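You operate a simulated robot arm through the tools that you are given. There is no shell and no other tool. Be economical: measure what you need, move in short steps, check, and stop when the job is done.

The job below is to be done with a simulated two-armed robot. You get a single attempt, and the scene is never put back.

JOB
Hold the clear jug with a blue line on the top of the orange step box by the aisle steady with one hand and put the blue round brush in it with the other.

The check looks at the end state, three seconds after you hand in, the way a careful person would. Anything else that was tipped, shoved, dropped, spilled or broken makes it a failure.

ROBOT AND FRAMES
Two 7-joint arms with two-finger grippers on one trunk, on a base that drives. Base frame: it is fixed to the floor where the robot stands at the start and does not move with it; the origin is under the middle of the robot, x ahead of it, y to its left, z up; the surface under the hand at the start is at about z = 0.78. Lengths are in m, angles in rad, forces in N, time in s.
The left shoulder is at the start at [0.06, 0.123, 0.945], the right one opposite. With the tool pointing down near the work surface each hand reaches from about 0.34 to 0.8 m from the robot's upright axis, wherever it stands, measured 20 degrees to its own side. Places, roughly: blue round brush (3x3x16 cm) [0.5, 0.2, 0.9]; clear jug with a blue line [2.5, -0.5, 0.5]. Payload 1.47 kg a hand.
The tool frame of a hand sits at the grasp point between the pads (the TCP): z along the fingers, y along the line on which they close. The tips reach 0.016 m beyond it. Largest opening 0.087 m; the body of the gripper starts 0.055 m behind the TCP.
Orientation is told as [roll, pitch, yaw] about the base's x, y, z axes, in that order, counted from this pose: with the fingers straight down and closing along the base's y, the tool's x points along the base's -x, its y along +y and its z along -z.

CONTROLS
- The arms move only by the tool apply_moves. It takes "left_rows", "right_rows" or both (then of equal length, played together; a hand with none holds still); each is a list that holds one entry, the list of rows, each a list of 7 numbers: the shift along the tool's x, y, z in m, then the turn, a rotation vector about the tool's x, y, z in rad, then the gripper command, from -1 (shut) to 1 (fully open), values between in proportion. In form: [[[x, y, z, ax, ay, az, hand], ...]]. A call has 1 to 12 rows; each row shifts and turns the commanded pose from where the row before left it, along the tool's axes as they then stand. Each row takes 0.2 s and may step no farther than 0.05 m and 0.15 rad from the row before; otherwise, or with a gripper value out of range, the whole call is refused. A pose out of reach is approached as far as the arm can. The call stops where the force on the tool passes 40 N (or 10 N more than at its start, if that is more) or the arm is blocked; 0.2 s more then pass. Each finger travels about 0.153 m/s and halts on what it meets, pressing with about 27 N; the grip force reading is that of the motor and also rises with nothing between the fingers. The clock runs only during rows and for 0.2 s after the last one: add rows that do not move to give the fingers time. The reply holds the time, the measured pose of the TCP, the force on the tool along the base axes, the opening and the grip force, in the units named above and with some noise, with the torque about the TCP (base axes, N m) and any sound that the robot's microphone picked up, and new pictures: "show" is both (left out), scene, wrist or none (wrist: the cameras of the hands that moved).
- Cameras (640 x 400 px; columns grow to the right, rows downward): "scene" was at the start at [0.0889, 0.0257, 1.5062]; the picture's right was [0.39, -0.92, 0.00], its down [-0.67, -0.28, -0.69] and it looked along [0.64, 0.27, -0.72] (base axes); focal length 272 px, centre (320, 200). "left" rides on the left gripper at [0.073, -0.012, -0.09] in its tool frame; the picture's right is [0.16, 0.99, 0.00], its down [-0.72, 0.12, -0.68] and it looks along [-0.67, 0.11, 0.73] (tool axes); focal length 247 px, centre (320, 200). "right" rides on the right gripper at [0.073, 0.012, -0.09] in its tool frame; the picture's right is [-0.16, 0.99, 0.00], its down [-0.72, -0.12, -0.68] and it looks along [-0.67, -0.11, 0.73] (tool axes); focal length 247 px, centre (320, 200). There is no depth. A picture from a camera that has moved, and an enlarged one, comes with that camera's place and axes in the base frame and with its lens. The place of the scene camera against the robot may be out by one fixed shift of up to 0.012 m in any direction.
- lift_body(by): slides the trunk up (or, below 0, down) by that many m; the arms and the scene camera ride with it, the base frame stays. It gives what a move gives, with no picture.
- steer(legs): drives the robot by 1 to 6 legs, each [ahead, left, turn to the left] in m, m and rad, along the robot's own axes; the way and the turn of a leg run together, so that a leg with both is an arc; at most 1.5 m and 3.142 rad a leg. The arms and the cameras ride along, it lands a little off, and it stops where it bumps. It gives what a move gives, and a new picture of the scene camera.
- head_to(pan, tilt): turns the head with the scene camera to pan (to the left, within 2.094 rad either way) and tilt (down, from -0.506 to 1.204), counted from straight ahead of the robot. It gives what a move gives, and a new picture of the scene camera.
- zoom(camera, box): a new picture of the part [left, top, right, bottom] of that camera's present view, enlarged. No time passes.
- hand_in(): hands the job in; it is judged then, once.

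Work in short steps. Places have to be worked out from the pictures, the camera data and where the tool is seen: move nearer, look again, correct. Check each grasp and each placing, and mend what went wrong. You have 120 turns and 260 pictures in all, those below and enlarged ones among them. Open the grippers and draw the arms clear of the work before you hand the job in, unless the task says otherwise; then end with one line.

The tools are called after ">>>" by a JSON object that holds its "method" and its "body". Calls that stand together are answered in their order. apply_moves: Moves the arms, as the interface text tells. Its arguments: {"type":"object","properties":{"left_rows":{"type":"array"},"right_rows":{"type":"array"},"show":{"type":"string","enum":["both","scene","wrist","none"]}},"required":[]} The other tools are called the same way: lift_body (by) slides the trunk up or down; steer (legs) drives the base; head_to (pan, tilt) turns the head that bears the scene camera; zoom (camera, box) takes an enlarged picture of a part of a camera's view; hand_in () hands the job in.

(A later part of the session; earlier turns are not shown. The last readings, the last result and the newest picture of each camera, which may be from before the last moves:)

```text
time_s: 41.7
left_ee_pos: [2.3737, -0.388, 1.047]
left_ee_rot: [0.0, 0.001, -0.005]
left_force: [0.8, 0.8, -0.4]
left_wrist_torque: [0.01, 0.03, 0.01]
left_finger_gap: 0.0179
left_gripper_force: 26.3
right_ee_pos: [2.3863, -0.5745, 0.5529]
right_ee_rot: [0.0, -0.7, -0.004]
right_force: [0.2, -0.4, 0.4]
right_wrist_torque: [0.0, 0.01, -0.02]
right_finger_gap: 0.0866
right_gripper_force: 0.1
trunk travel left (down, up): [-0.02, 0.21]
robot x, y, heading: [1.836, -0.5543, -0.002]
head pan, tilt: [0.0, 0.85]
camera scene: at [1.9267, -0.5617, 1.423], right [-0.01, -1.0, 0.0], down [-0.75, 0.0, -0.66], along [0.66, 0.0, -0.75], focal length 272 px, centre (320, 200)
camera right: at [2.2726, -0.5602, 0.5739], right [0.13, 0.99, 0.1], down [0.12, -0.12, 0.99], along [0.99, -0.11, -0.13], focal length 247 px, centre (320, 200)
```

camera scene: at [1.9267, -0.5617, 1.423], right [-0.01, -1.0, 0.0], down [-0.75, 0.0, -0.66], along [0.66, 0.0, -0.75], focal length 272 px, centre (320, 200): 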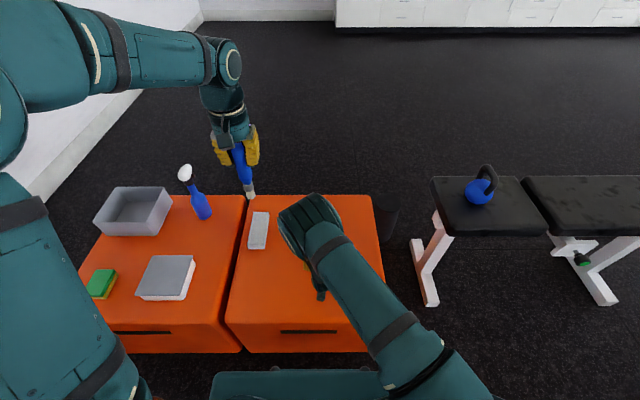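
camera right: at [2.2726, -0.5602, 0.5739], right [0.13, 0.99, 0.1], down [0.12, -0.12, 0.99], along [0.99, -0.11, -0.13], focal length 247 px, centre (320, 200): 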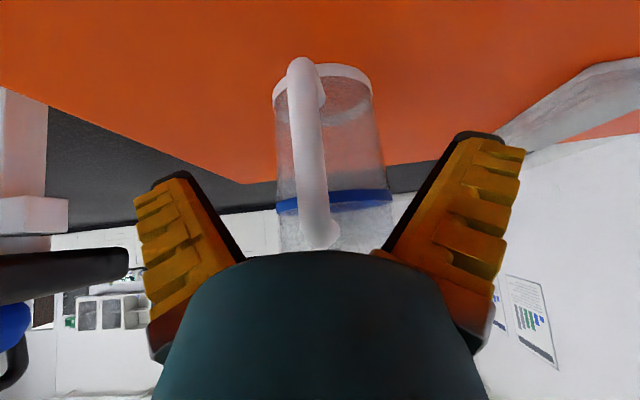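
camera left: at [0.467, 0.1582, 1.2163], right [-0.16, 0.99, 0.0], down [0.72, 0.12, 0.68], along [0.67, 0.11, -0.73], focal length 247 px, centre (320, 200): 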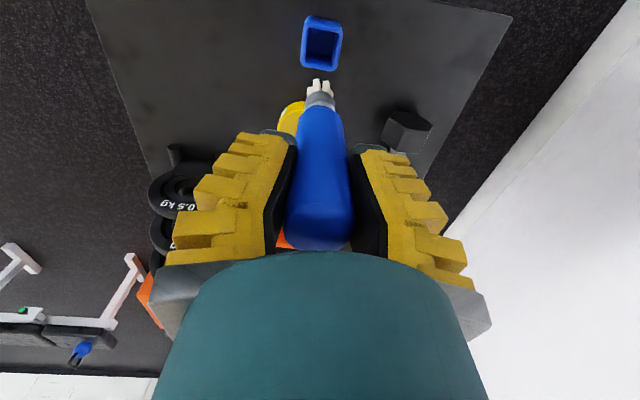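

The wrist geometry (offset joint about 0.09 ahead) suggests the right wrist would crowd the space over the jug. I back off slightly and tilt the hand closer to horizontal (1.1 rad).

>>> {"method": "apply_moves", "body": {"right_rows": [[[0, 0, -0.03, 0, 0, 0, 1], [0, 0, 0, 0, -0.14, 0, 1], [0, 0, 0, 0, -0.13, 0, 1], [0, 0, 0, 0, -0.13, 0, 1], [0.018, -0.002, 0.01, 0, 0, 0, 1], [0.018, 0, 0.02, 0, 0, 0, 1], [0, 0, 0, 0, 0, 0, 1]]], "show": "both"}}

```text
time_s: 43.3
left_ee_pos: [2.3739, -0.3902, 1.0463]
left_ee_rot: [-0.001, -0.001, -0.005]
left_force: [0.3, 0.5, -1.2]
left_wrist_torque: [0.01, 0.0, 0.01]
left_finger_gap: 0.0178
left_gripper_force: 26.7
right_ee_pos: [2.3753, -0.5795, 0.5289]
right_ee_rot: [0.001, -1.098, -0.004]
right_force: [0.2, -0.4, 0.4]
right_wrist_torque: [-0.02, 0.01, 0.04]
right_finger_gap: 0.0868
right_gripper_force: 0.1
trunk travel left (down, up): [-0.02, 0.21]
robot x, y, heading: [1.8334, -0.5593, -0.003]
head pan, tilt: [0.0, 0.85]
camera scene: at [1.9268, -0.5616, 1.4229], right [-0.01, -1.0, 0.0], down [-0.75, 0.0, -0.66], along [0.66, 0.0, -0.75], focal length 272 px, centre (320, 200)
camera right: at [2.2631, -0.564, 0.5051], right [0.08, 0.99, 0.14], down [-0.28, -0.11, 0.95], along [0.96, -0.11, 0.27], focal length 247 px, centre (320, 200)
```

scene: 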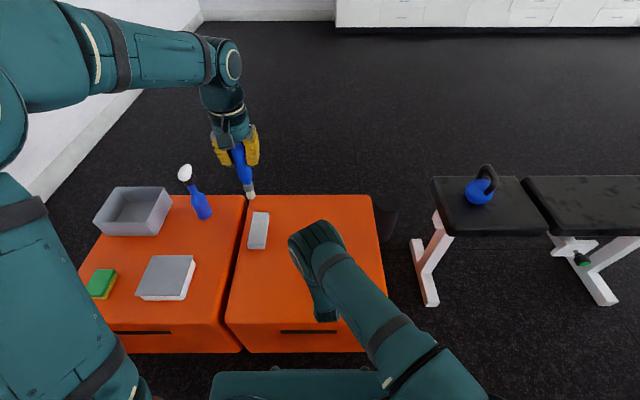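
right: 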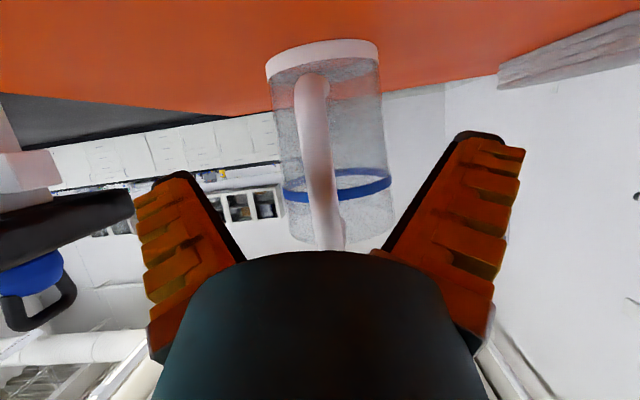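

The handle bar runs vertically between the fingers. I advance about 3 cm so it sits at the pads, then close slowly.

>>> {"method": "apply_moves", "body": {"right_rows": [[[-0.0037, 0.001, 0.016, 0, 0, 0, 1], [-0.0037, 0.001, 0.016, 0, 0, 0, 1], [0, 0, 0, 0, 0, 0, 0.4], [0, 0, 0, 0, 0, 0, 0]]], "show": "wrist"}}

```text
time_s: 44.3
left_ee_pos: [2.3741, -0.39, 1.0464]
left_ee_rot: [-0.001, -0.001, -0.006]
left_force: [-0.4, 0.1, -1.3]
left_wrist_torque: [0.0, 0.03, 0.0]
left_finger_gap: 0.0179
left_gripper_force: 27.5
right_ee_pos: [2.4092, -0.577, 0.5208]
right_ee_rot: [0.0, -1.099, -0.005]
right_force: [0.4, 0.7, 0.0]
right_wrist_torque: [-0.01, 0.0, -0.01]
right_finger_gap: 0.049
right_gripper_force: 3.6
trunk travel left (down, up): [-0.02, 0.21]
robot x, y, heading: [1.8318, -0.561, -0.005]
head pan, tilt: [0.0, 0.85]
camera right: at [2.2956, -0.5616, 0.4976], right [0.08, 0.99, 0.14], down [-0.28, -0.11, 0.95], along [0.96, -0.11, 0.27], focal length 247 px, centre (320, 200)
```

right: 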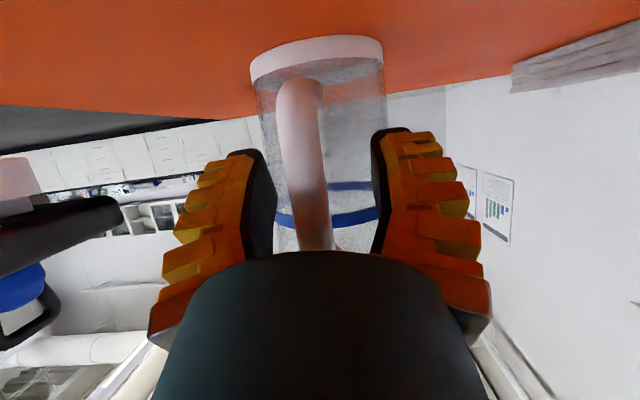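

The handle sits a bit off toward the right-hand finger; I shift the hand 5 mm and close fully.

>>> {"method": "apply_moves", "body": {"right_rows": [[[0, -0.005, 0.002, 0, 0, 0, 0], [0, 0, 0, 0, 0, 0, -0.25], [0, 0, 0, 0, 0, 0, -0.45], [0, 0, 0, 0, 0, 0, -0.7], [0, 0, 0, 0, 0, 0, -1], [0, 0, 0, 0, 0, 0, -1]]], "show": "wrist"}}

```text
time_s: 45.7
left_ee_pos: [2.3743, -0.3896, 1.046]
left_ee_rot: [-0.001, 0.0, -0.006]
left_force: [-1.2, 0.5, -0.5]
left_wrist_torque: [0.02, -0.02, -0.01]
left_finger_gap: 0.0181
left_gripper_force: 27.3
right_ee_pos: [2.4095, -0.5816, 0.5213]
right_ee_rot: [-0.001, -1.1, -0.006]
right_force: [0.3, -0.1, 0.0]
right_wrist_torque: [0.0, -0.02, -0.03]
right_finger_gap: 0.0059
right_gripper_force: 27.1
trunk travel left (down, up): [-0.02, 0.21]
robot x, y, heading: [1.8344, -0.558, -0.004]
head pan, tilt: [0.0, 0.85]
camera right: at [2.2973, -0.5665, 0.4963], right [0.08, 0.99, 0.14], down [-0.28, -0.11, 0.95], along [0.96, -0.11, 0.27], focal length 247 px, centre (320, 200)
```

right: 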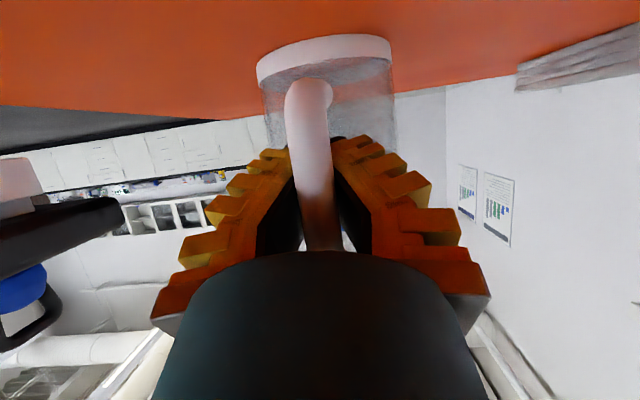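

The gap reads only 6 mm, smaller than I expected for the handle. I zoom in to see whether the handle is really between the pads.

>>> {"method": "zoom", "body": {"camera": "right", "box": [220, 60, 420, 260]}}

>>> {"method": "zoom", "body": {"camera": "left", "box": [0, 0, 640, 400]}}

```text
2.00 times, centred on (320, 160) of right
camera zoom: at [2.2973, -0.5665, 0.4963], right [0.08, 0.99, 0.14], down [-0.28, -0.11, 0.95], along [0.96, -0.11, 0.27], focal length 494 px, centre (320, 280)
```

zoom: 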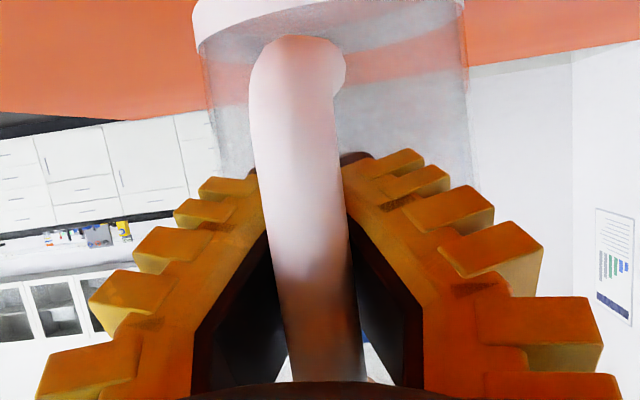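

```text
1.00 times, centred on (320, 200) of left (not enlarged: the box is as wide or as high as the picture)
camera zoom: at [2.3014, -0.4, 1.1361], right [-0.15, 0.99, 0.0], down [0.72, 0.11, 0.68], along [0.67, 0.1, -0.73], focal length 247 px, centre (320, 200)
```

zoom: 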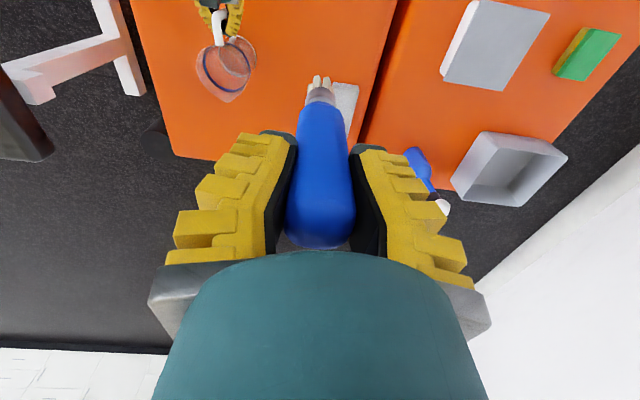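

>>> {"method": "zoom", "body": {"camera": "left", "box": [160, 0, 290, 110]}}

```text
3.64 times, centred on (225, 55) of left
camera zoom: at [2.3014, -0.4, 1.1361], right [-0.15, 0.99, 0.0], down [0.72, 0.11, 0.68], along [0.67, 0.1, -0.73], focal length 898 px, centre (666, 727)
```

zoom: 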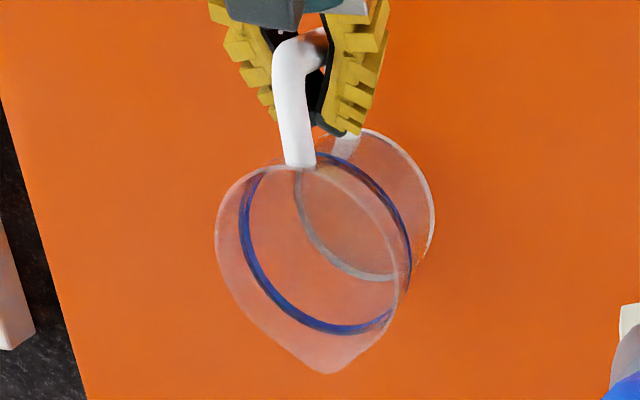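

From above, the handle's outer bar sits nearer the palm, behind the pads. I open a bit, back the hand 14 mm, and re-close so the bar is at the pads.

>>> {"method": "apply_moves", "body": {"right_rows": [[[0, 0, 0, 0, 0, 0, -0.4], [0, 0, 0, 0, 0, 0, 0], [0.0064, 0, -0.0125, 0, 0, 0, 0], [0, 0, 0, 0, 0, 0, -0.3], [0, 0, 0, 0, 0, 0, -0.6], [0, 0, 0, 0, 0, 0, -1], [0, 0, 0, 0, 0, 0, -1]]], "show": "wrist"}}

>>> {"method": "zoom", "body": {"camera": "left", "box": [160, 0, 290, 110]}}

```text
time_s: 47.3
left_ee_pos: [2.3725, -0.3892, 1.046]
left_ee_rot: [0.0, -0.002, -0.005]
left_force: [-0.8, -0.2, -0.2]
left_wrist_torque: [0.0, -0.03, -0.01]
left_finger_gap: 0.0178
left_gripper_force: 26.7
right_ee_pos: [2.3955, -0.581, 0.5206]
right_ee_rot: [0.002, -1.102, -0.005]
right_force: [0.2, 0.8, 0.9]
right_wrist_torque: [-0.01, -0.3, 0.0]
right_finger_gap: 0.0112
right_gripper_force: 26.6
trunk travel left (down, up): [-0.02, 0.21]
robot x, y, heading: [1.8328, -0.5564, -0.005]
head pan, tilt: [0.0, 0.85]
camera right: at [2.2826, -0.5658, 0.4959], right [0.08, 0.99, 0.14], down [-0.28, -0.11, 0.95], along [0.96, -0.11, 0.27], focal length 247 px, centre (320, 200)
```

right: 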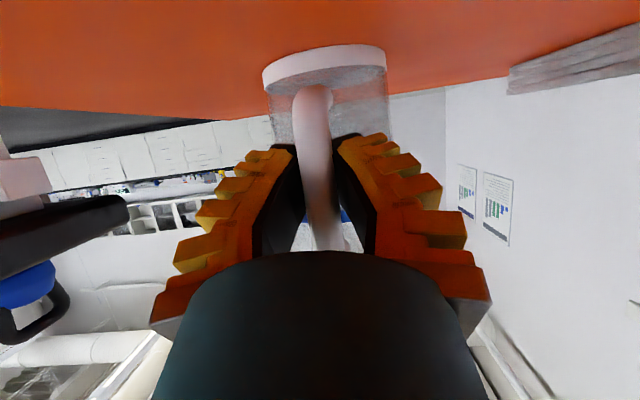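

```text
3.64 times, centred on (225, 55) of left
camera zoom: at [2.3012, -0.4, 1.1362], right [-0.15, 0.99, 0.0], down [0.72, 0.11, 0.68], along [0.67, 0.1, -0.73], focal length 898 px, centre (666, 727)
```

zoom: 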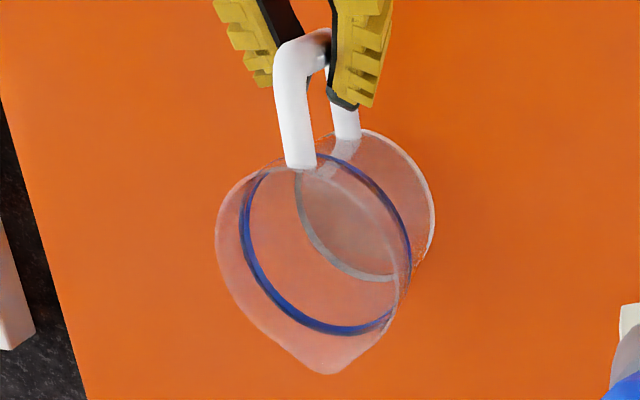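

The handle is now gripped at the pads (gap 11 mm) and the jug hasn't moved. I yaw the left hand 1.2 rad so its wrist stays on the left side, away from the right hand.

>>> {"method": "apply_moves", "body": {"left_rows": [[[0, 0, 0, 0, 0, -0.15, -1], [0, 0, 0, 0, 0, -0.15, -1], [0, 0, 0, 0, 0, -0.15, -1], [0, 0, 0, 0, 0, -0.15, -1], [0, 0, 0, 0, 0, -0.15, -1], [0, 0, 0, 0, 0, -0.15, -1], [0, 0, 0, 0, 0, -0.15, -1], [0, 0, 0, 0, 0, -0.15, -1], [0, 0, 0, 0, 0, 0, -1]]], "show": "both"}}

```text
time_s: 49.3
left_ee_pos: [2.3729, -0.3898, 1.0468]
left_ee_rot: [0.001, 0.0, 1.197]
left_force: [-0.1, -1.0, -1.4]
left_wrist_torque: [-0.01, 0.0, 0.0]
left_finger_gap: 0.0177
left_gripper_force: 27.7
right_ee_pos: [2.396, -0.5809, 0.5185]
right_ee_rot: [-0.001, -1.102, -0.005]
right_force: [-1.1, 0.5, 2.9]
right_wrist_torque: [0.01, -0.15, -0.02]
right_finger_gap: 0.0103
right_gripper_force: 27.3
trunk travel left (down, up): [-0.02, 0.21]
robot x, y, heading: [1.8332, -0.5539, -0.003]
head pan, tilt: [0.0, 0.85]
camera scene: at [1.9267, -0.5617, 1.4229], right [-0.01, -1.0, 0.0], down [-0.75, 0.0, -0.66], along [0.66, 0.0, -0.75], focal length 272 px, centre (320, 200)
camera left: at [2.3584, -0.461, 1.136], right [-0.98, 0.21, 0.0], down [0.16, 0.72, 0.68], along [0.15, 0.66, -0.73], focal length 247 px, centre (320, 200)
```

scene: 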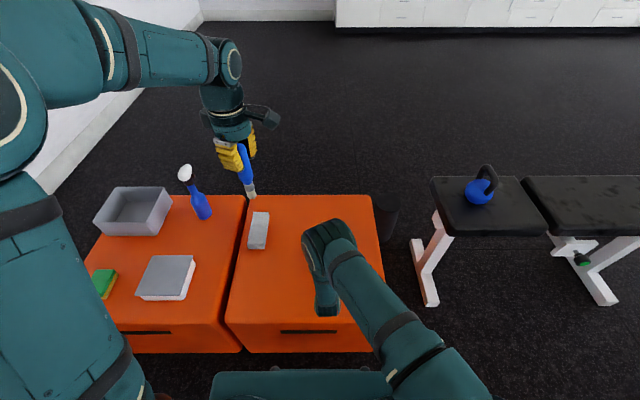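
left: 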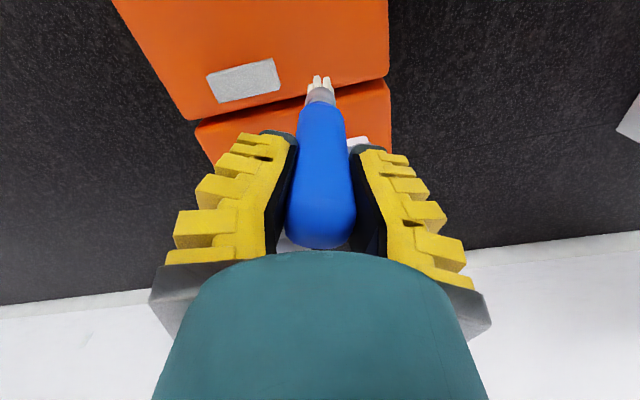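

Wrist stays over the left side; brush still firm. I now move the left hand over the jug, going down to z≈0.95.

>>> {"method": "apply_moves", "body": {"left_rows": [[[0.0217, -0.0291, 0.0167, 0, 0, 0, -1], [0.0217, -0.0291, 0.0167, 0, 0, 0, -1], [0.0217, -0.0291, 0.0167, 0, 0, 0, -1], [0.0217, -0.0291, 0.0167, 0, 0, 0, -1], [0.0217, -0.0291, 0.0167, 0, 0, 0, -1], [0.0217, -0.0291, 0.0167, 0, 0, 0, -1], [0, 0, 0, 0, 0, 0, -1]]], "show": "both"}}

```text
time_s: 50.9
left_ee_pos: [2.4879, -0.5767, 0.9463]
left_ee_rot: [0.0, 0.0, 1.194]
left_force: [0.1, 0.7, -0.1]
left_wrist_torque: [0.02, 0.01, 0.02]
left_finger_gap: 0.0179
left_gripper_force: 26.9
right_ee_pos: [2.3958, -0.5806, 0.5207]
right_ee_rot: [0.001, -1.099, -0.006]
right_force: [0.0, 0.3, 2.6]
right_wrist_torque: [0.0, -0.03, 0.0]
right_finger_gap: 0.0098
right_gripper_force: 26.8
trunk travel left (down, up): [-0.02, 0.21]
robot x, y, heading: [1.8324, -0.5562, -0.003]
head pan, tilt: [0.0, 0.85]
camera scene: at [1.9267, -0.5617, 1.4229], right [-0.01, -1.0, 0.0], down [-0.75, 0.0, -0.66], along [0.66, 0.0, -0.75], focal length 272 px, centre (320, 200)
camera left: at [2.4722, -0.6479, 1.0355], right [-0.98, 0.22, 0.0], down [0.16, 0.72, 0.68], along [0.15, 0.66, -0.73], focal length 247 px, centre (320, 200)
```

scene: 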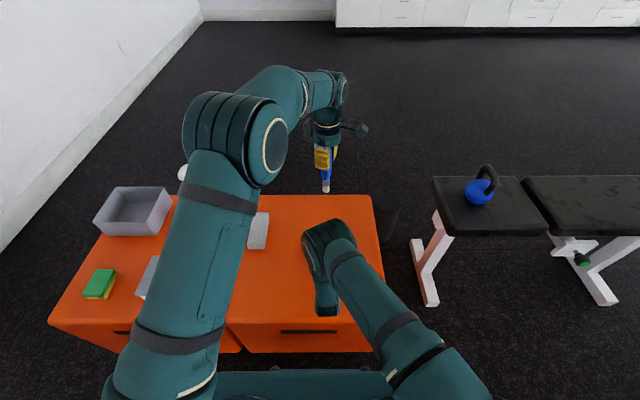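
left: 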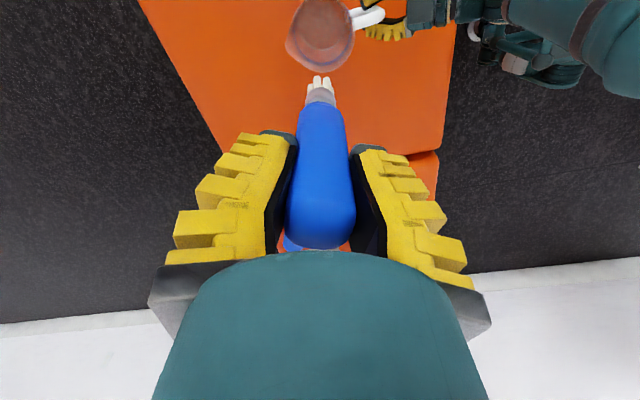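

The left view places the rim centre at (2.49, -0.579), directly under the brush. I lower to z≈0.77, brush end still above the rim.

>>> {"method": "apply_moves", "body": {"left_rows": [[[0, 0, 0.04, 0, 0, 0, -1], [0, 0, 0.04, 0, 0, 0, -1], [0, 0, 0.04, 0, 0, 0, -1], [0, 0, 0.04, 0, 0, 0, -1], [0, 0, 0.02, 0, 0, 0, -1], [0, 0, 0, 0, 0, 0, -1]]], "show": "both"}}

>>> {"method": "zoom", "body": {"camera": "right", "box": [0, 0, 640, 400]}}

```text
time_s: 52.3
left_ee_pos: [2.4883, -0.5745, 0.7665]
left_ee_rot: [-0.001, 0.0, 1.194]
left_force: [-0.2, -0.2, -0.4]
left_wrist_torque: [0.0, 0.01, 0.01]
left_finger_gap: 0.0179
left_gripper_force: 27.3
right_ee_pos: [2.3948, -0.5799, 0.5202]
right_ee_rot: [0.001, -1.1, -0.006]
right_force: [0.3, -0.2, 1.2]
right_wrist_torque: [0.0, -0.05, -0.01]
right_finger_gap: 0.0095
right_gripper_force: 26.9
trunk travel left (down, up): [-0.02, 0.21]
robot x, y, heading: [1.8347, -0.5552, -0.006]
head pan, tilt: [0.0, 0.85]
camera scene: at [1.9268, -0.5617, 1.4229], right [-0.01, -1.0, 0.0], down [-0.75, 0.0, -0.66], along [0.66, 0.0, -0.75], focal length 272 px, centre (320, 200)
camera left: at [2.473, -0.6456, 0.8558], right [-0.98, 0.22, 0.0], down [0.16, 0.72, 0.68], along [0.15, 0.66, -0.73], focal length 247 px, centre (320, 200)
```

scene: 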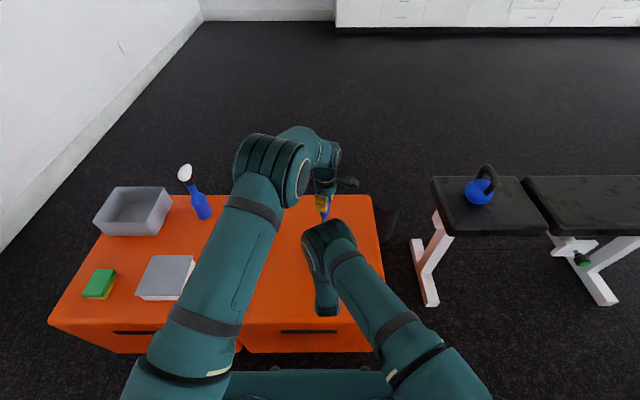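
left: 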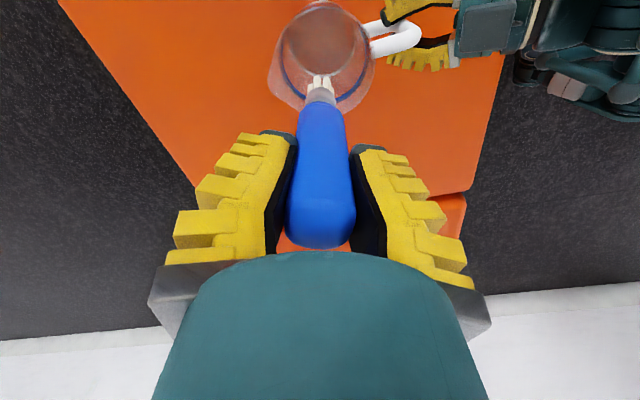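

```text
1.00 times, centred on (320, 200) of right (not enlarged: the box is as wide or as high as the picture)
camera zoom: at [2.2826, -0.5659, 0.4958], right [0.08, 0.99, 0.14], down [-0.28, -0.11, 0.95], along [0.96, -0.11, 0.27], focal length 247 px, centre (320, 200)
```

zoom: 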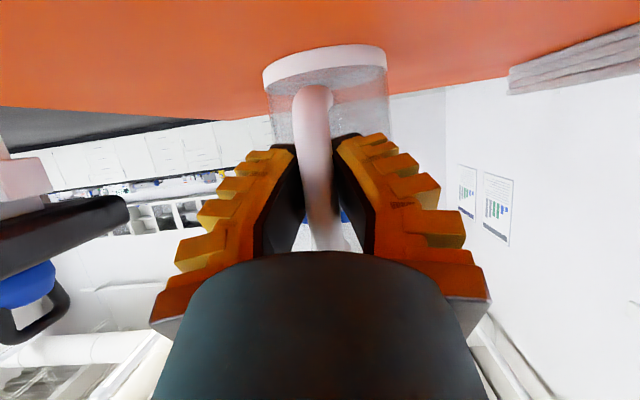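

The rim centre looks to be near y≈-0.585, and the brush end is 0.148 below the TCP. I shift 8 mm and lower to TCP z≈0.605 in small steps.

>>> {"method": "apply_moves", "body": {"left_rows": [[[0.0075, -0.003, 0, 0, 0, 0, -1], [0, 0, 0.025, 0, 0, 0, -1], [0, 0, 0.025, 0, 0, 0, -1], [0, 0, 0.025, 0, 0, 0, -1], [0, 0, 0, 0, 0, 0, -1]]], "show": "both"}}

```text
time_s: 53.5
left_ee_pos: [2.4882, -0.5824, 0.6908]
left_ee_rot: [0.0, 0.001, 1.195]
left_force: [-0.3, -0.2, -0.1]
left_wrist_torque: [0.0, -0.01, -0.04]
left_finger_gap: 0.0179
left_gripper_force: 26.5
right_ee_pos: [2.3951, -0.581, 0.5215]
right_ee_rot: [0.0, -1.1, -0.005]
right_force: [0.0, 0.7, 0.0]
right_wrist_torque: [-0.01, 0.01, 0.0]
right_finger_gap: 0.0095
right_gripper_force: 26.9
trunk travel left (down, up): [-0.02, 0.21]
robot x, y, heading: [1.8325, -0.5559, -0.006]
head pan, tilt: [0.0, 0.85]
camera scene: at [1.9269, -0.5617, 1.4229], right [-0.01, -1.0, 0.0], down [-0.75, 0.0, -0.66], along [0.66, 0.0, -0.75], focal length 272 px, centre (320, 200)
camera left: at [2.473, -0.653, 0.7807], right [-0.98, 0.22, 0.0], down [0.16, 0.72, 0.68], along [0.15, 0.66, -0.73], focal length 247 px, centre (320, 200)
```

scene: 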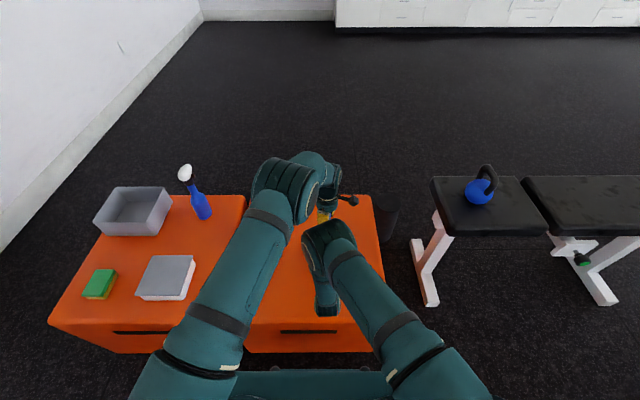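
left: 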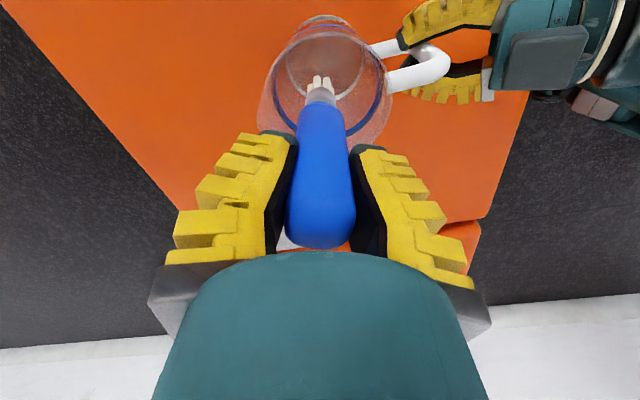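

The brush end is inside the rim, centred. I continue down to TCP z≈0.605 in small steps.

>>> {"method": "apply_moves", "body": {"left_rows": [[[0, 0, 0.02, 0, 0, 0, -1], [0, 0, 0.02, 0, 0, 0, -1], [0, 0, 0.02, 0, 0, 0, -1], [0, 0, 0.02, 0, 0, 0, -1], [0, 0, 0.006, 0, 0, 0, -1], [0, 0, 0, 0, 0, 0, -1]]], "show": "both"}}

```text
time_s: 54.5
left_ee_pos: [2.496, -0.5917, 0.637]
left_ee_rot: [-0.021, 0.01, 1.19]
left_force: [-7.3, 1.2, 1.5]
left_wrist_torque: [0.03, 0.35, 0.03]
left_finger_gap: 0.0197
left_gripper_force: 27.2
right_ee_pos: [2.3907, -0.5908, 0.512]
right_ee_rot: [-0.027, -1.101, 0.016]
right_force: [9.4, 0.7, 8.8]
right_wrist_torque: [0.03, 0.2, 0.05]
right_finger_gap: 0.0076
right_gripper_force: 27.4
trunk travel left (down, up): [-0.02, 0.21]
robot x, y, heading: [1.8322, -0.5574, -0.005]
head pan, tilt: [0.0, 0.85]
stopped in row 4 (right hand): the force on the tool passed its limit at 46 N (the readings are from after the stop); the commanded pose is now the measured one
camera scene: at [1.9267, -0.5613, 1.423], right [0.0, -1.0, 0.0], down [-0.75, 0.0, -0.66], along [0.66, 0.0, -0.75], focal length 272 px, centre (320, 200)
camera left: at [2.4777, -0.662, 0.7277], right [-0.98, 0.22, -0.02], down [0.15, 0.73, 0.67], along [0.16, 0.65, -0.74], focal length 247 px, centre (320, 200)
```

scene: 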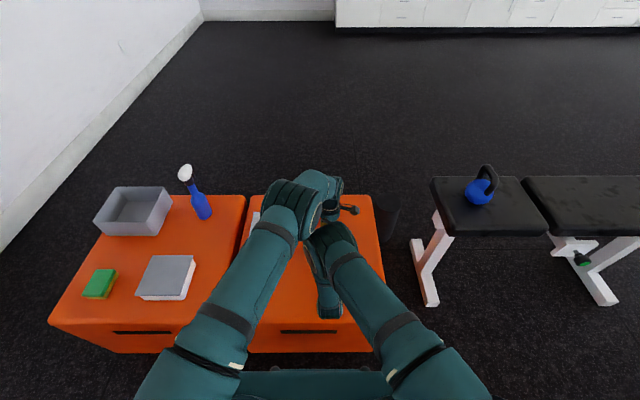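
left: 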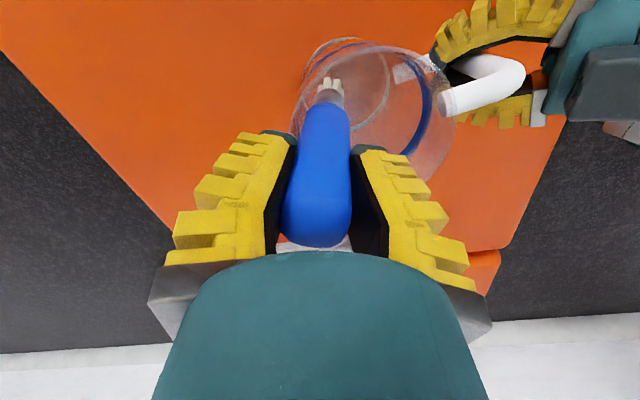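

The arms' wrists touched and pushed the right hand, tilting the jug slightly. I raise the left hand straight up to relieve the contact.

>>> {"method": "apply_moves", "body": {"left_rows": [[[0, 0, -0.015, 0, 0, 0, -1], [0, 0, -0.015, 0, 0, 0, -1], [0, 0, -0.02, 0, 0, 0, -1], [0, 0, 0, 0, 0, 0, -1]]], "show": "both"}}

>>> {"method": "zoom", "body": {"camera": "right", "box": [0, 0, 640, 400]}}

>>> {"method": "zoom", "body": {"camera": "scene", "box": [220, 150, 420, 330]}}

```text
time_s: 55.5
left_ee_pos: [2.4942, -0.5921, 0.6851]
left_ee_rot: [-0.021, 0.009, 1.189]
left_force: [-0.3, -0.3, -0.8]
left_wrist_torque: [0.02, 0.01, -0.01]
left_finger_gap: 0.0183
left_gripper_force: 26.7
right_ee_pos: [2.3887, -0.59, 0.5097]
right_ee_rot: [-0.029, -1.093, 0.017]
right_force: [0.0, -0.1, -0.4]
right_wrist_torque: [-0.01, 0.07, -0.01]
right_finger_gap: 0.0061
right_gripper_force: 26.5
trunk travel left (down, up): [-0.02, 0.21]
robot x, y, heading: [1.8327, -0.5603, -0.003]
head pan, tilt: [0.0, 0.85]
camera scene: at [1.927, -0.5616, 1.4229], right [-0.01, -1.0, 0.0], down [-0.75, 0.0, -0.66], along [0.66, 0.0, -0.75], focal length 272 px, centre (320, 200)
camera left: at [2.4766, -0.6612, 0.7753], right [-0.98, 0.22, -0.02], down [0.15, 0.73, 0.67], along [0.16, 0.65, -0.74], focal length 247 px, centre (320, 200)
```

scene: 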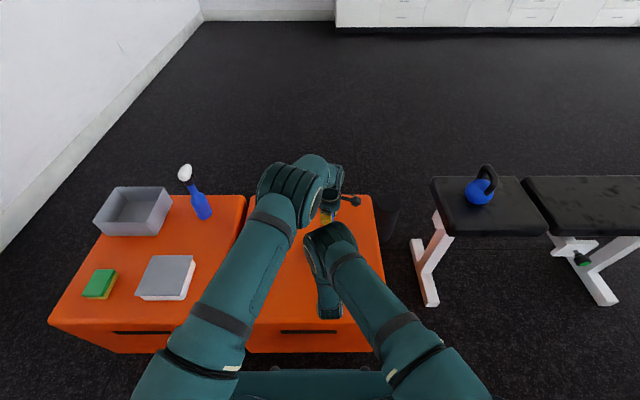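
left: 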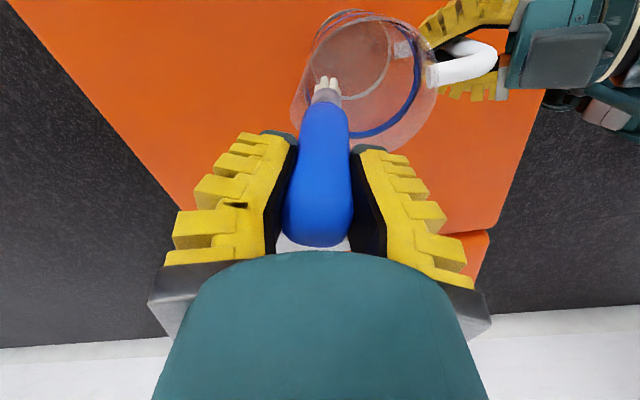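

```text
1.00 times, centred on (320, 200) of right (not enlarged: the box is as wide or as high as the picture)
camera zoom: at [2.2762, -0.5756, 0.4861], right [0.08, 0.99, 0.13], down [-0.27, -0.1, 0.96], along [0.96, -0.11, 0.26], focal length 247 px, centre (320, 200)
```

zoom: 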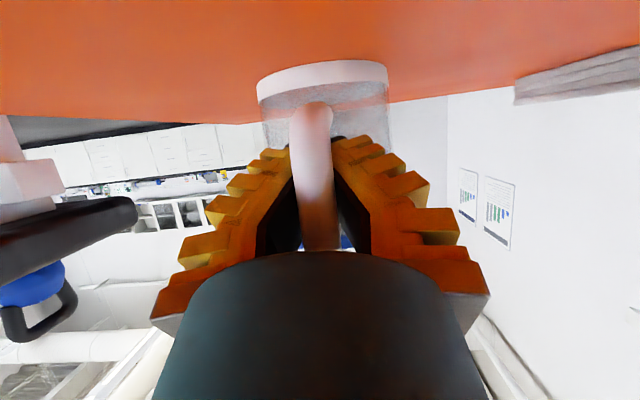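

```text
2.22 times, centred on (320, 240) of scene
camera zoom: at [1.927, -0.5616, 1.4229], right [-0.01, -1.0, 0.0], down [-0.75, 0.0, -0.66], along [0.66, 0.0, -0.75], focal length 604 px, centre (320, 111)
```

zoom: 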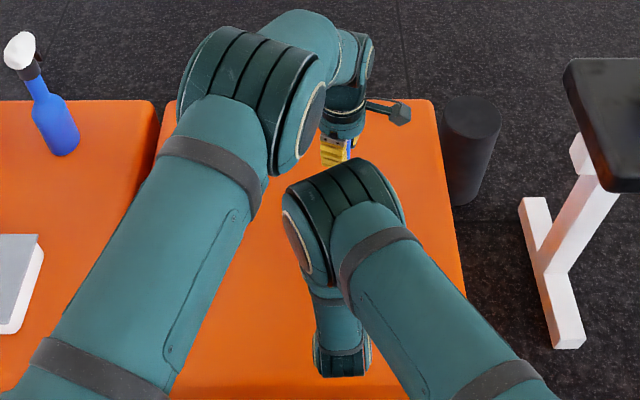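

The elbows met, and the handle slid 3 cm into the right grip; the jug still stands upright, now near (2.46, -0.592). I lift the brush clear, open the right hand slightly, re-centre on the handle bar and yaw it 0.35 rad so the right arm moves outward.

>>> {"method": "apply_moves", "body": {"left_rows": [[[0, 0, -0.02, 0, 0, 0, -1], [0, 0, -0.02, 0, 0, 0, -1], [0, 0, -0.02, 0, 0, 0, -1], [0, 0, 0, 0, 0, 0, -1], [0, 0, 0, 0, 0, 0, -1]]], "right_rows": [[[0, 0, 0, 0, 0, 0, -1], [0, 0, 0, 0, 0, 0, -0.6], [0, 0, 0, 0, 0, 0, 0], [0.0041, 0, -0.008, 0, 0, 0, 0], [0.0041, 0, -0.008, 0, 0, 0, 0]]], "show": "wrist"}}

```text
time_s: 56.7
left_ee_pos: [2.4936, -0.5921, 0.7461]
left_ee_rot: [-0.021, 0.008, 1.191]
left_force: [0.0, -0.4, 0.6]
left_wrist_torque: [-0.02, -0.01, -0.02]
left_finger_gap: 0.0178
left_gripper_force: 26.8
right_ee_pos: [2.3708, -0.5896, 0.5099]
right_ee_rot: [-0.029, -1.095, 0.016]
right_force: [-0.2, 0.4, -0.8]
right_wrist_torque: [-0.01, 0.03, 0.0]
right_finger_gap: 0.049
right_gripper_force: 4.1
trunk travel left (down, up): [-0.02, 0.21]
robot x, y, heading: [1.8325, -0.555, -0.004]
head pan, tilt: [0.0, 0.85]
camera right: at [2.2587, -0.5755, 0.4865], right [0.08, 0.99, 0.13], down [-0.27, -0.1, 0.96], along [0.96, -0.11, 0.26], focal length 247 px, centre (320, 200)
camera left: at [2.476, -0.662, 0.837], right [-0.98, 0.22, -0.02], down [0.15, 0.73, 0.67], along [0.16, 0.65, -0.74], focal length 247 px, centre (320, 200)
```

right: 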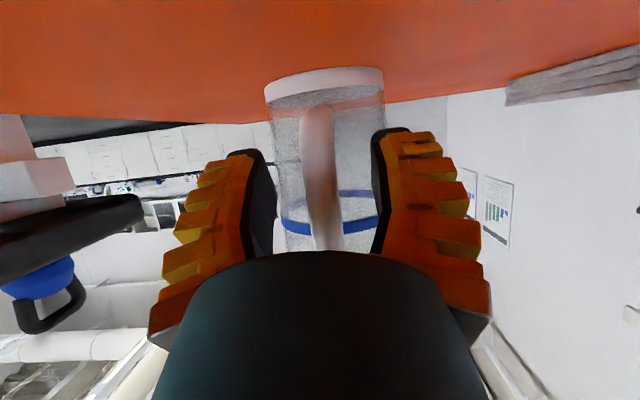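
left: 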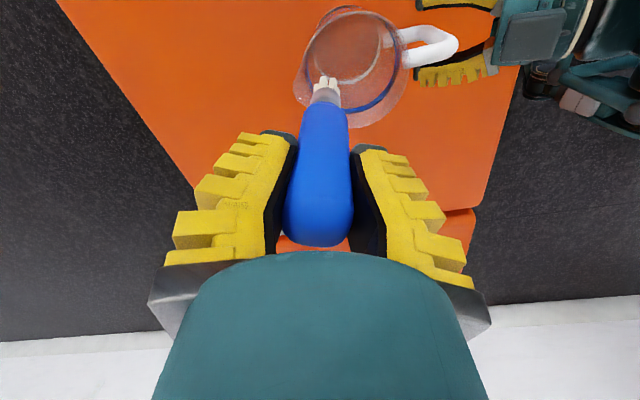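

The jug is upright and the bar is centred between the pads. I yaw the right hand 0.35 rad about the bar, keeping it half open.

>>> {"method": "apply_moves", "body": {"right_rows": [[[0, 0, 0, -0.104, 0, -0.053, 0], [0, 0, 0, -0.104, 0, -0.053, 0], [0, 0, 0, -0.104, 0, -0.053, 0], [0, 0, 0, 0, 0, 0, 0]]], "show": "both"}}

>>> {"method": "zoom", "body": {"camera": "left", "box": [280, 0, 520, 140]}}

```text
time_s: 57.7
left_ee_pos: [2.4935, -0.5916, 0.7465]
left_ee_rot: [-0.023, 0.008, 1.191]
left_force: [-0.7, 0.8, -0.7]
left_wrist_torque: [0.0, 0.01, 0.02]
left_finger_gap: 0.0179
left_gripper_force: 26.9
right_ee_pos: [2.3713, -0.5898, 0.5105]
right_ee_rot: [-0.024, -1.091, 0.364]
right_force: [-0.1, -0.6, 0.4]
right_wrist_torque: [-0.01, -0.01, -0.01]
right_finger_gap: 0.0491
right_gripper_force: 3.5
trunk travel left (down, up): [-0.02, 0.21]
robot x, y, heading: [1.8315, -0.5554, -0.002]
head pan, tilt: [0.0, 0.85]
camera scene: at [1.927, -0.5616, 1.4229], right [-0.01, -1.0, 0.0], down [-0.75, 0.0, -0.66], along [0.66, 0.0, -0.75], focal length 272 px, centre (320, 200)
camera right: at [2.2611, -0.6148, 0.4871], right [-0.26, 0.96, 0.13], down [-0.22, -0.19, 0.96], along [0.94, 0.22, 0.26], focal length 247 px, centre (320, 200)
```

scene: 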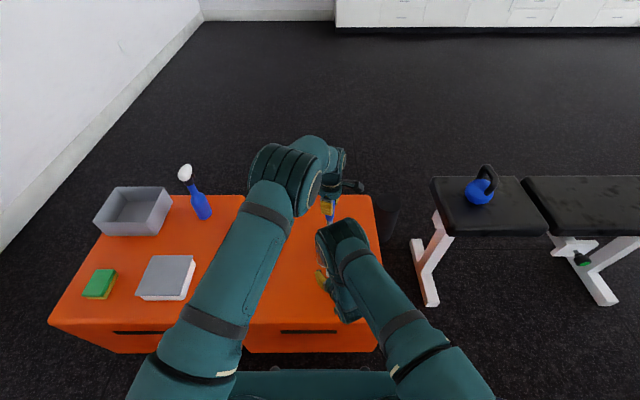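
right: 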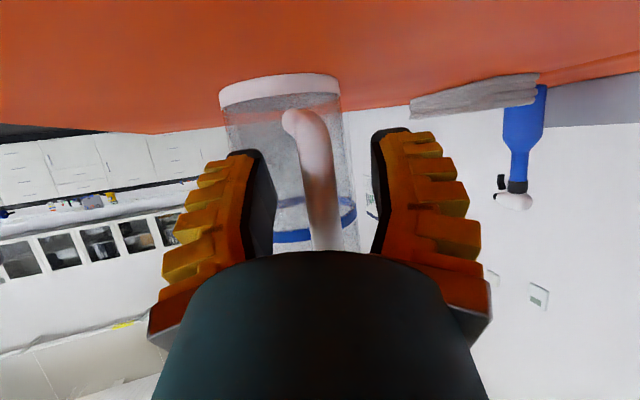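

```text
2.67 times, centred on (400, 70) of left
camera zoom: at [2.4761, -0.662, 0.8369], right [-0.98, 0.22, -0.02], down [0.15, 0.73, 0.67], along [0.16, 0.65, -0.74], focal length 659 px, centre (107, 547)
```

zoom: 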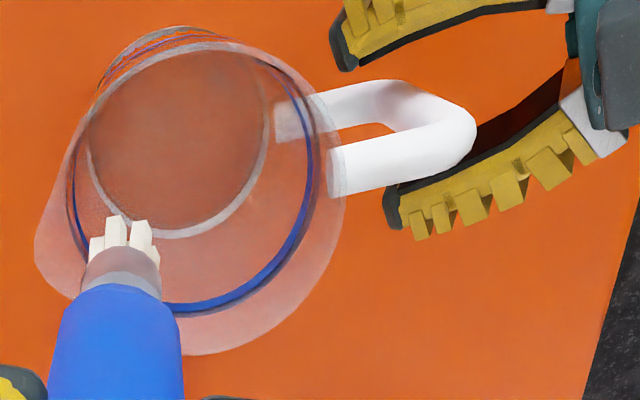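

The bar is still centred between the pads. I close the right hand in steps and check.

>>> {"method": "apply_moves", "body": {"right_rows": [[[0, -0.002, 0, 0, 0, 0, -0.2], [0, 0, 0, 0, 0, 0, -0.45], [0, 0, 0, 0, 0, 0, -0.7], [0, 0, 0, 0, 0, 0, -1], [0, 0, 0, 0, 0, 0, -1]]], "show": "wrist"}}

>>> {"method": "zoom", "body": {"camera": "left", "box": [280, 0, 520, 140]}}

```text
time_s: 58.9
left_ee_pos: [2.492, -0.5921, 0.7471]
left_ee_rot: [-0.02, 0.008, 1.19]
left_force: [0.2, 0.1, -1.0]
left_wrist_torque: [0.01, -0.03, -0.01]
left_finger_gap: 0.0178
left_gripper_force: 26.8
right_ee_pos: [2.3718, -0.5923, 0.5096]
right_ee_rot: [-0.025, -1.093, 0.364]
right_force: [-1.5, -0.8, 3.8]
right_wrist_torque: [0.15, -0.43, 0.02]
right_finger_gap: 0.0087
right_gripper_force: 26.9
trunk travel left (down, up): [-0.02, 0.21]
robot x, y, heading: [1.8355, -0.556, -0.002]
head pan, tilt: [0.0, 0.85]
camera right: at [2.2619, -0.6162, 0.4871], right [-0.26, 0.96, 0.13], down [-0.22, -0.19, 0.96], along [0.94, 0.22, 0.26], focal length 247 px, centre (320, 200)
```

right: 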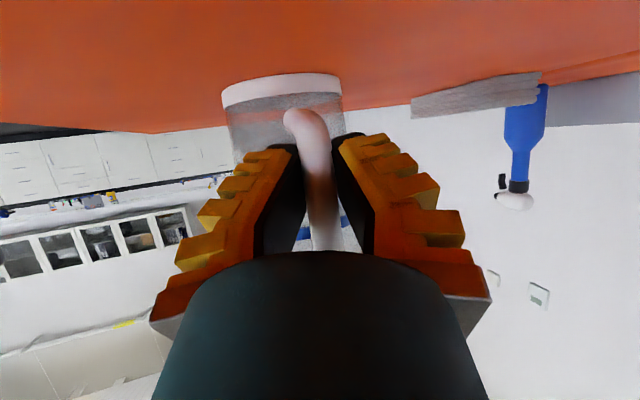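

```text
2.67 times, centred on (400, 70) of left
camera zoom: at [2.4757, -0.6621, 0.8372], right [-0.98, 0.22, -0.02], down [0.15, 0.73, 0.67], along [0.16, 0.65, -0.74], focal length 659 px, centre (107, 547)
```

zoom: 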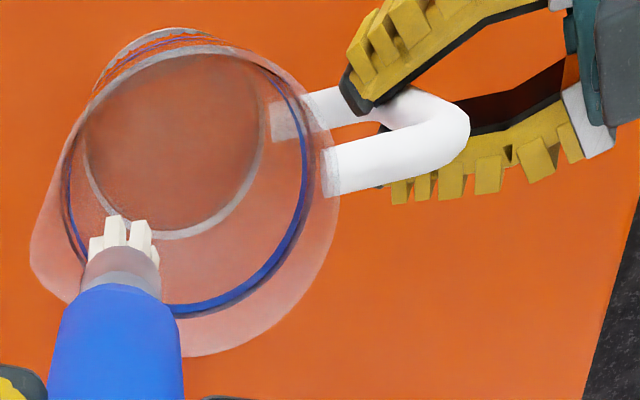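

The handle is re-gripped (gap 9 mm), jug upright with centre ≈(2.463, -0.59). I now lean the left hand 0.3 rad outward (to +y) with the TCP shifted so the brush axis enters the jug's middle; this keeps the elbows apart.

>>> {"method": "apply_moves", "body": {"left_rows": [[[0, 0, -0.025, 0, 0, 0, -1], [-0.0317, 0.0272, 0, 0, 0, 0, -1], [-0.0317, 0.0272, 0, 0, 0, 0, -1], [0, 0, 0, 0.037, 0.093, 0, -1], [0, 0, 0, 0.037, 0.093, 0, -1], [0, 0, 0, 0.037, 0.093, 0, -1], [0, 0, 0, 0, 0, 0, -1]]], "show": "both"}}

```text
time_s: 60.5
left_ee_pos: [2.4655, -0.5121, 0.7697]
left_ee_rot: [-0.138, 0.287, 1.167]
left_force: [-0.5, 0.7, -0.2]
left_wrist_torque: [0.03, -0.02, 0.0]
left_finger_gap: 0.018
left_gripper_force: 27.4
right_ee_pos: [2.3723, -0.5909, 0.5105]
right_ee_rot: [-0.024, -1.091, 0.363]
right_force: [-1.4, 0.7, 7.1]
right_wrist_torque: [0.09, -0.33, 0.0]
right_finger_gap: 0.0087
right_gripper_force: 26.9
trunk travel left (down, up): [-0.02, 0.21]
robot x, y, heading: [1.8355, -0.5559, -0.004]
head pan, tilt: [0.0, 0.85]
camera scene: at [1.9265, -0.5615, 1.423], right [-0.01, -1.0, 0.0], down [-0.75, 0.0, -0.66], along [0.66, 0.0, -0.75], focal length 272 px, centre (320, 200)
camera left: at [2.4481, -0.5511, 0.877], right [-0.97, 0.21, -0.09], down [0.15, 0.89, 0.42], along [0.17, 0.4, -0.9], focal length 247 px, centre (320, 200)
```

scene: 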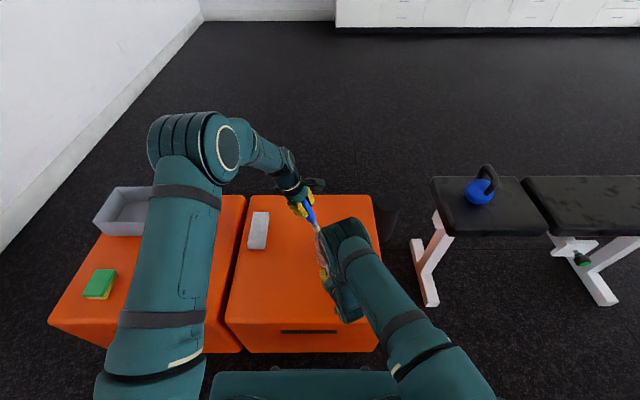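
left: 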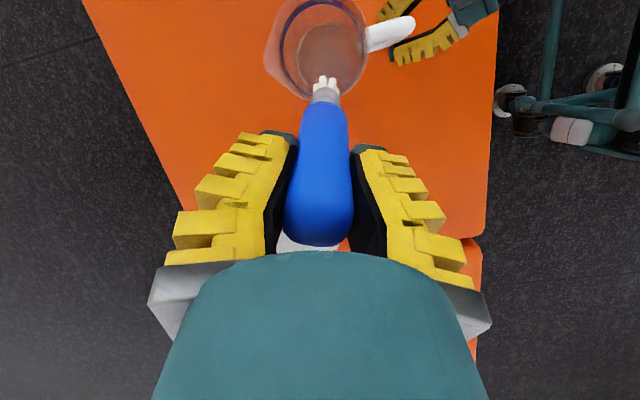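

Elbows are now far apart and the brush points into the jug. I insert along its axis 0.10 and look.

>>> {"method": "apply_moves", "body": {"left_rows": [[[0.006, 0, 0.02, 0, 0, 0, -1], [0, 0, 0.025, 0, 0, 0, -1], [0, 0, 0.025, 0, 0, 0, -1], [0, 0, 0.025, 0, 0, 0, -1], [0, 0, 0, 0, 0, 0, -1]]], "show": "both"}}

```text
time_s: 61.7
left_ee_pos: [2.4642, -0.5462, 0.6803]
left_ee_rot: [-0.138, 0.287, 1.168]
left_force: [0.4, -0.5, -0.3]
left_wrist_torque: [0.01, -0.04, 0.0]
left_finger_gap: 0.0178
left_gripper_force: 27.2
right_ee_pos: [2.3711, -0.592, 0.5095]
right_ee_rot: [-0.023, -1.09, 0.361]
right_force: [-0.5, -0.4, 5.3]
right_wrist_torque: [0.11, -0.17, 0.03]
right_finger_gap: 0.008
right_gripper_force: 27.2
trunk travel left (down, up): [-0.02, 0.21]
robot x, y, heading: [1.8346, -0.5559, -0.002]
head pan, tilt: [0.0, 0.85]
camera scene: at [1.9266, -0.5616, 1.423], right [-0.01, -1.0, 0.0], down [-0.75, 0.0, -0.66], along [0.66, 0.0, -0.75], focal length 272 px, centre (320, 200)
camera left: at [2.4478, -0.5863, 0.7871], right [-0.97, 0.21, -0.08], down [0.15, 0.89, 0.43], along [0.16, 0.4, -0.9], focal length 247 px, centre (320, 200)
```

scene: 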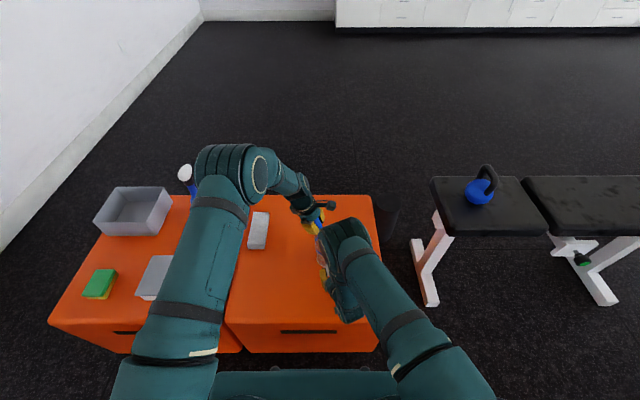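
left: 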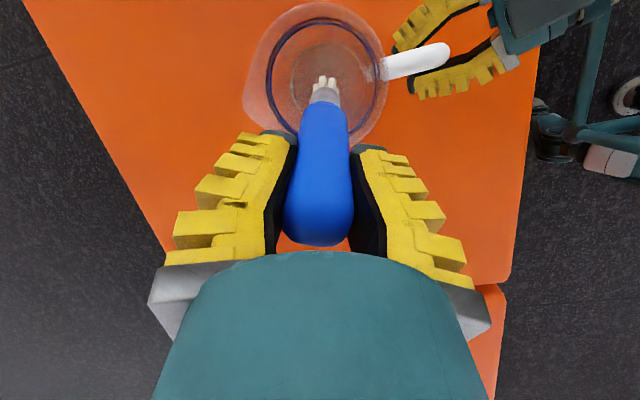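

The brush end is inside the jug, well centred, arms clear. I go in another 0.075.

>>> {"method": "apply_moves", "body": {"left_rows": [[[0, 0, 0.02, 0, 0, 0, -1], [0, 0, 0.02, 0, 0, 0, -1], [0, 0, 0.02, 0, 0, 0, -1], [0, 0, 0.015, 0, 0, 0, -1], [0, 0, 0, 0, 0, 0, -1]]], "show": "both"}}

```text
time_s: 62.9
left_ee_pos: [2.4662, -0.5694, 0.6079]
left_ee_rot: [-0.138, 0.287, 1.17]
left_force: [-0.3, 0.7, 3.3]
left_wrist_torque: [0.06, 0.05, -0.01]
left_finger_gap: 0.0174
left_gripper_force: 27.0
right_ee_pos: [2.3723, -0.5915, 0.5103]
right_ee_rot: [-0.025, -1.093, 0.363]
right_force: [-0.4, 0.7, 2.4]
right_wrist_torque: [0.02, 0.08, 0.0]
right_finger_gap: 0.0077
right_gripper_force: 27.2
trunk travel left (down, up): [-0.02, 0.21]
robot x, y, heading: [1.8324, -0.5566, 0.001]
head pan, tilt: [0.0, 0.85]
camera scene: at [1.9264, -0.5616, 1.423], right [-0.01, -1.0, 0.0], down [-0.75, 0.0, -0.66], along [0.66, 0.0, -0.75], focal length 272 px, centre (320, 200)
camera left: at [2.4487, -0.6091, 0.7158], right [-0.97, 0.21, -0.08], down [0.15, 0.89, 0.43], along [0.16, 0.4, -0.9], focal length 247 px, centre (320, 200)
```

scene: 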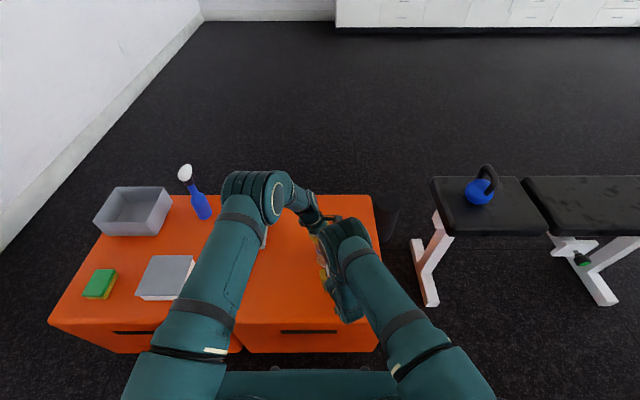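
left: 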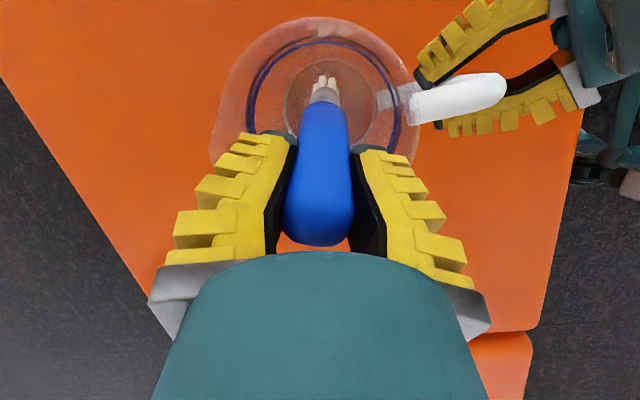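

Light contact (3 N) suggests the brush end has reached the jug floor. I open the left hand moderately so the fingers stay within the rim, and look.

>>> {"method": "apply_moves", "body": {"left_rows": [[[0, 0, 0, 0, 0, 0, -0.4], [0, 0, 0, 0, 0, 0, -0.2], [0, 0, 0, 0, 0, 0, 0], [0, 0, 0, 0, 0, 0, 0]]], "show": "wrist"}}

```text
time_s: 63.9
left_ee_pos: [2.4649, -0.5697, 0.6075]
left_ee_rot: [-0.137, 0.288, 1.168]
left_force: [1.5, -1.5, 2.0]
left_wrist_torque: [0.08, 0.04, -0.02]
left_finger_gap: 0.0484
left_gripper_force: 3.3
right_ee_pos: [2.3719, -0.5924, 0.5104]
right_ee_rot: [-0.024, -1.093, 0.363]
right_force: [-2.0, 0.3, 1.0]
right_wrist_torque: [-0.04, -0.08, 0.05]
right_finger_gap: 0.0079
right_gripper_force: 27.0
trunk travel left (down, up): [-0.02, 0.21]
robot x, y, heading: [1.8329, -0.5578, -0.006]
head pan, tilt: [0.0, 0.85]
camera left: at [2.4485, -0.6092, 0.7154], right [-0.97, 0.21, -0.08], down [0.16, 0.89, 0.43], along [0.16, 0.4, -0.9], focal length 247 px, centre (320, 200)
```

left: 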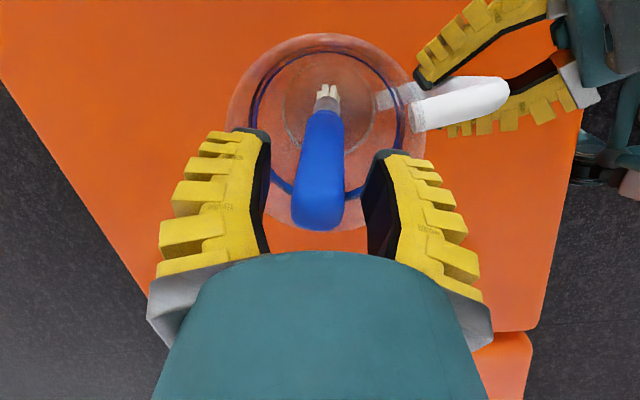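

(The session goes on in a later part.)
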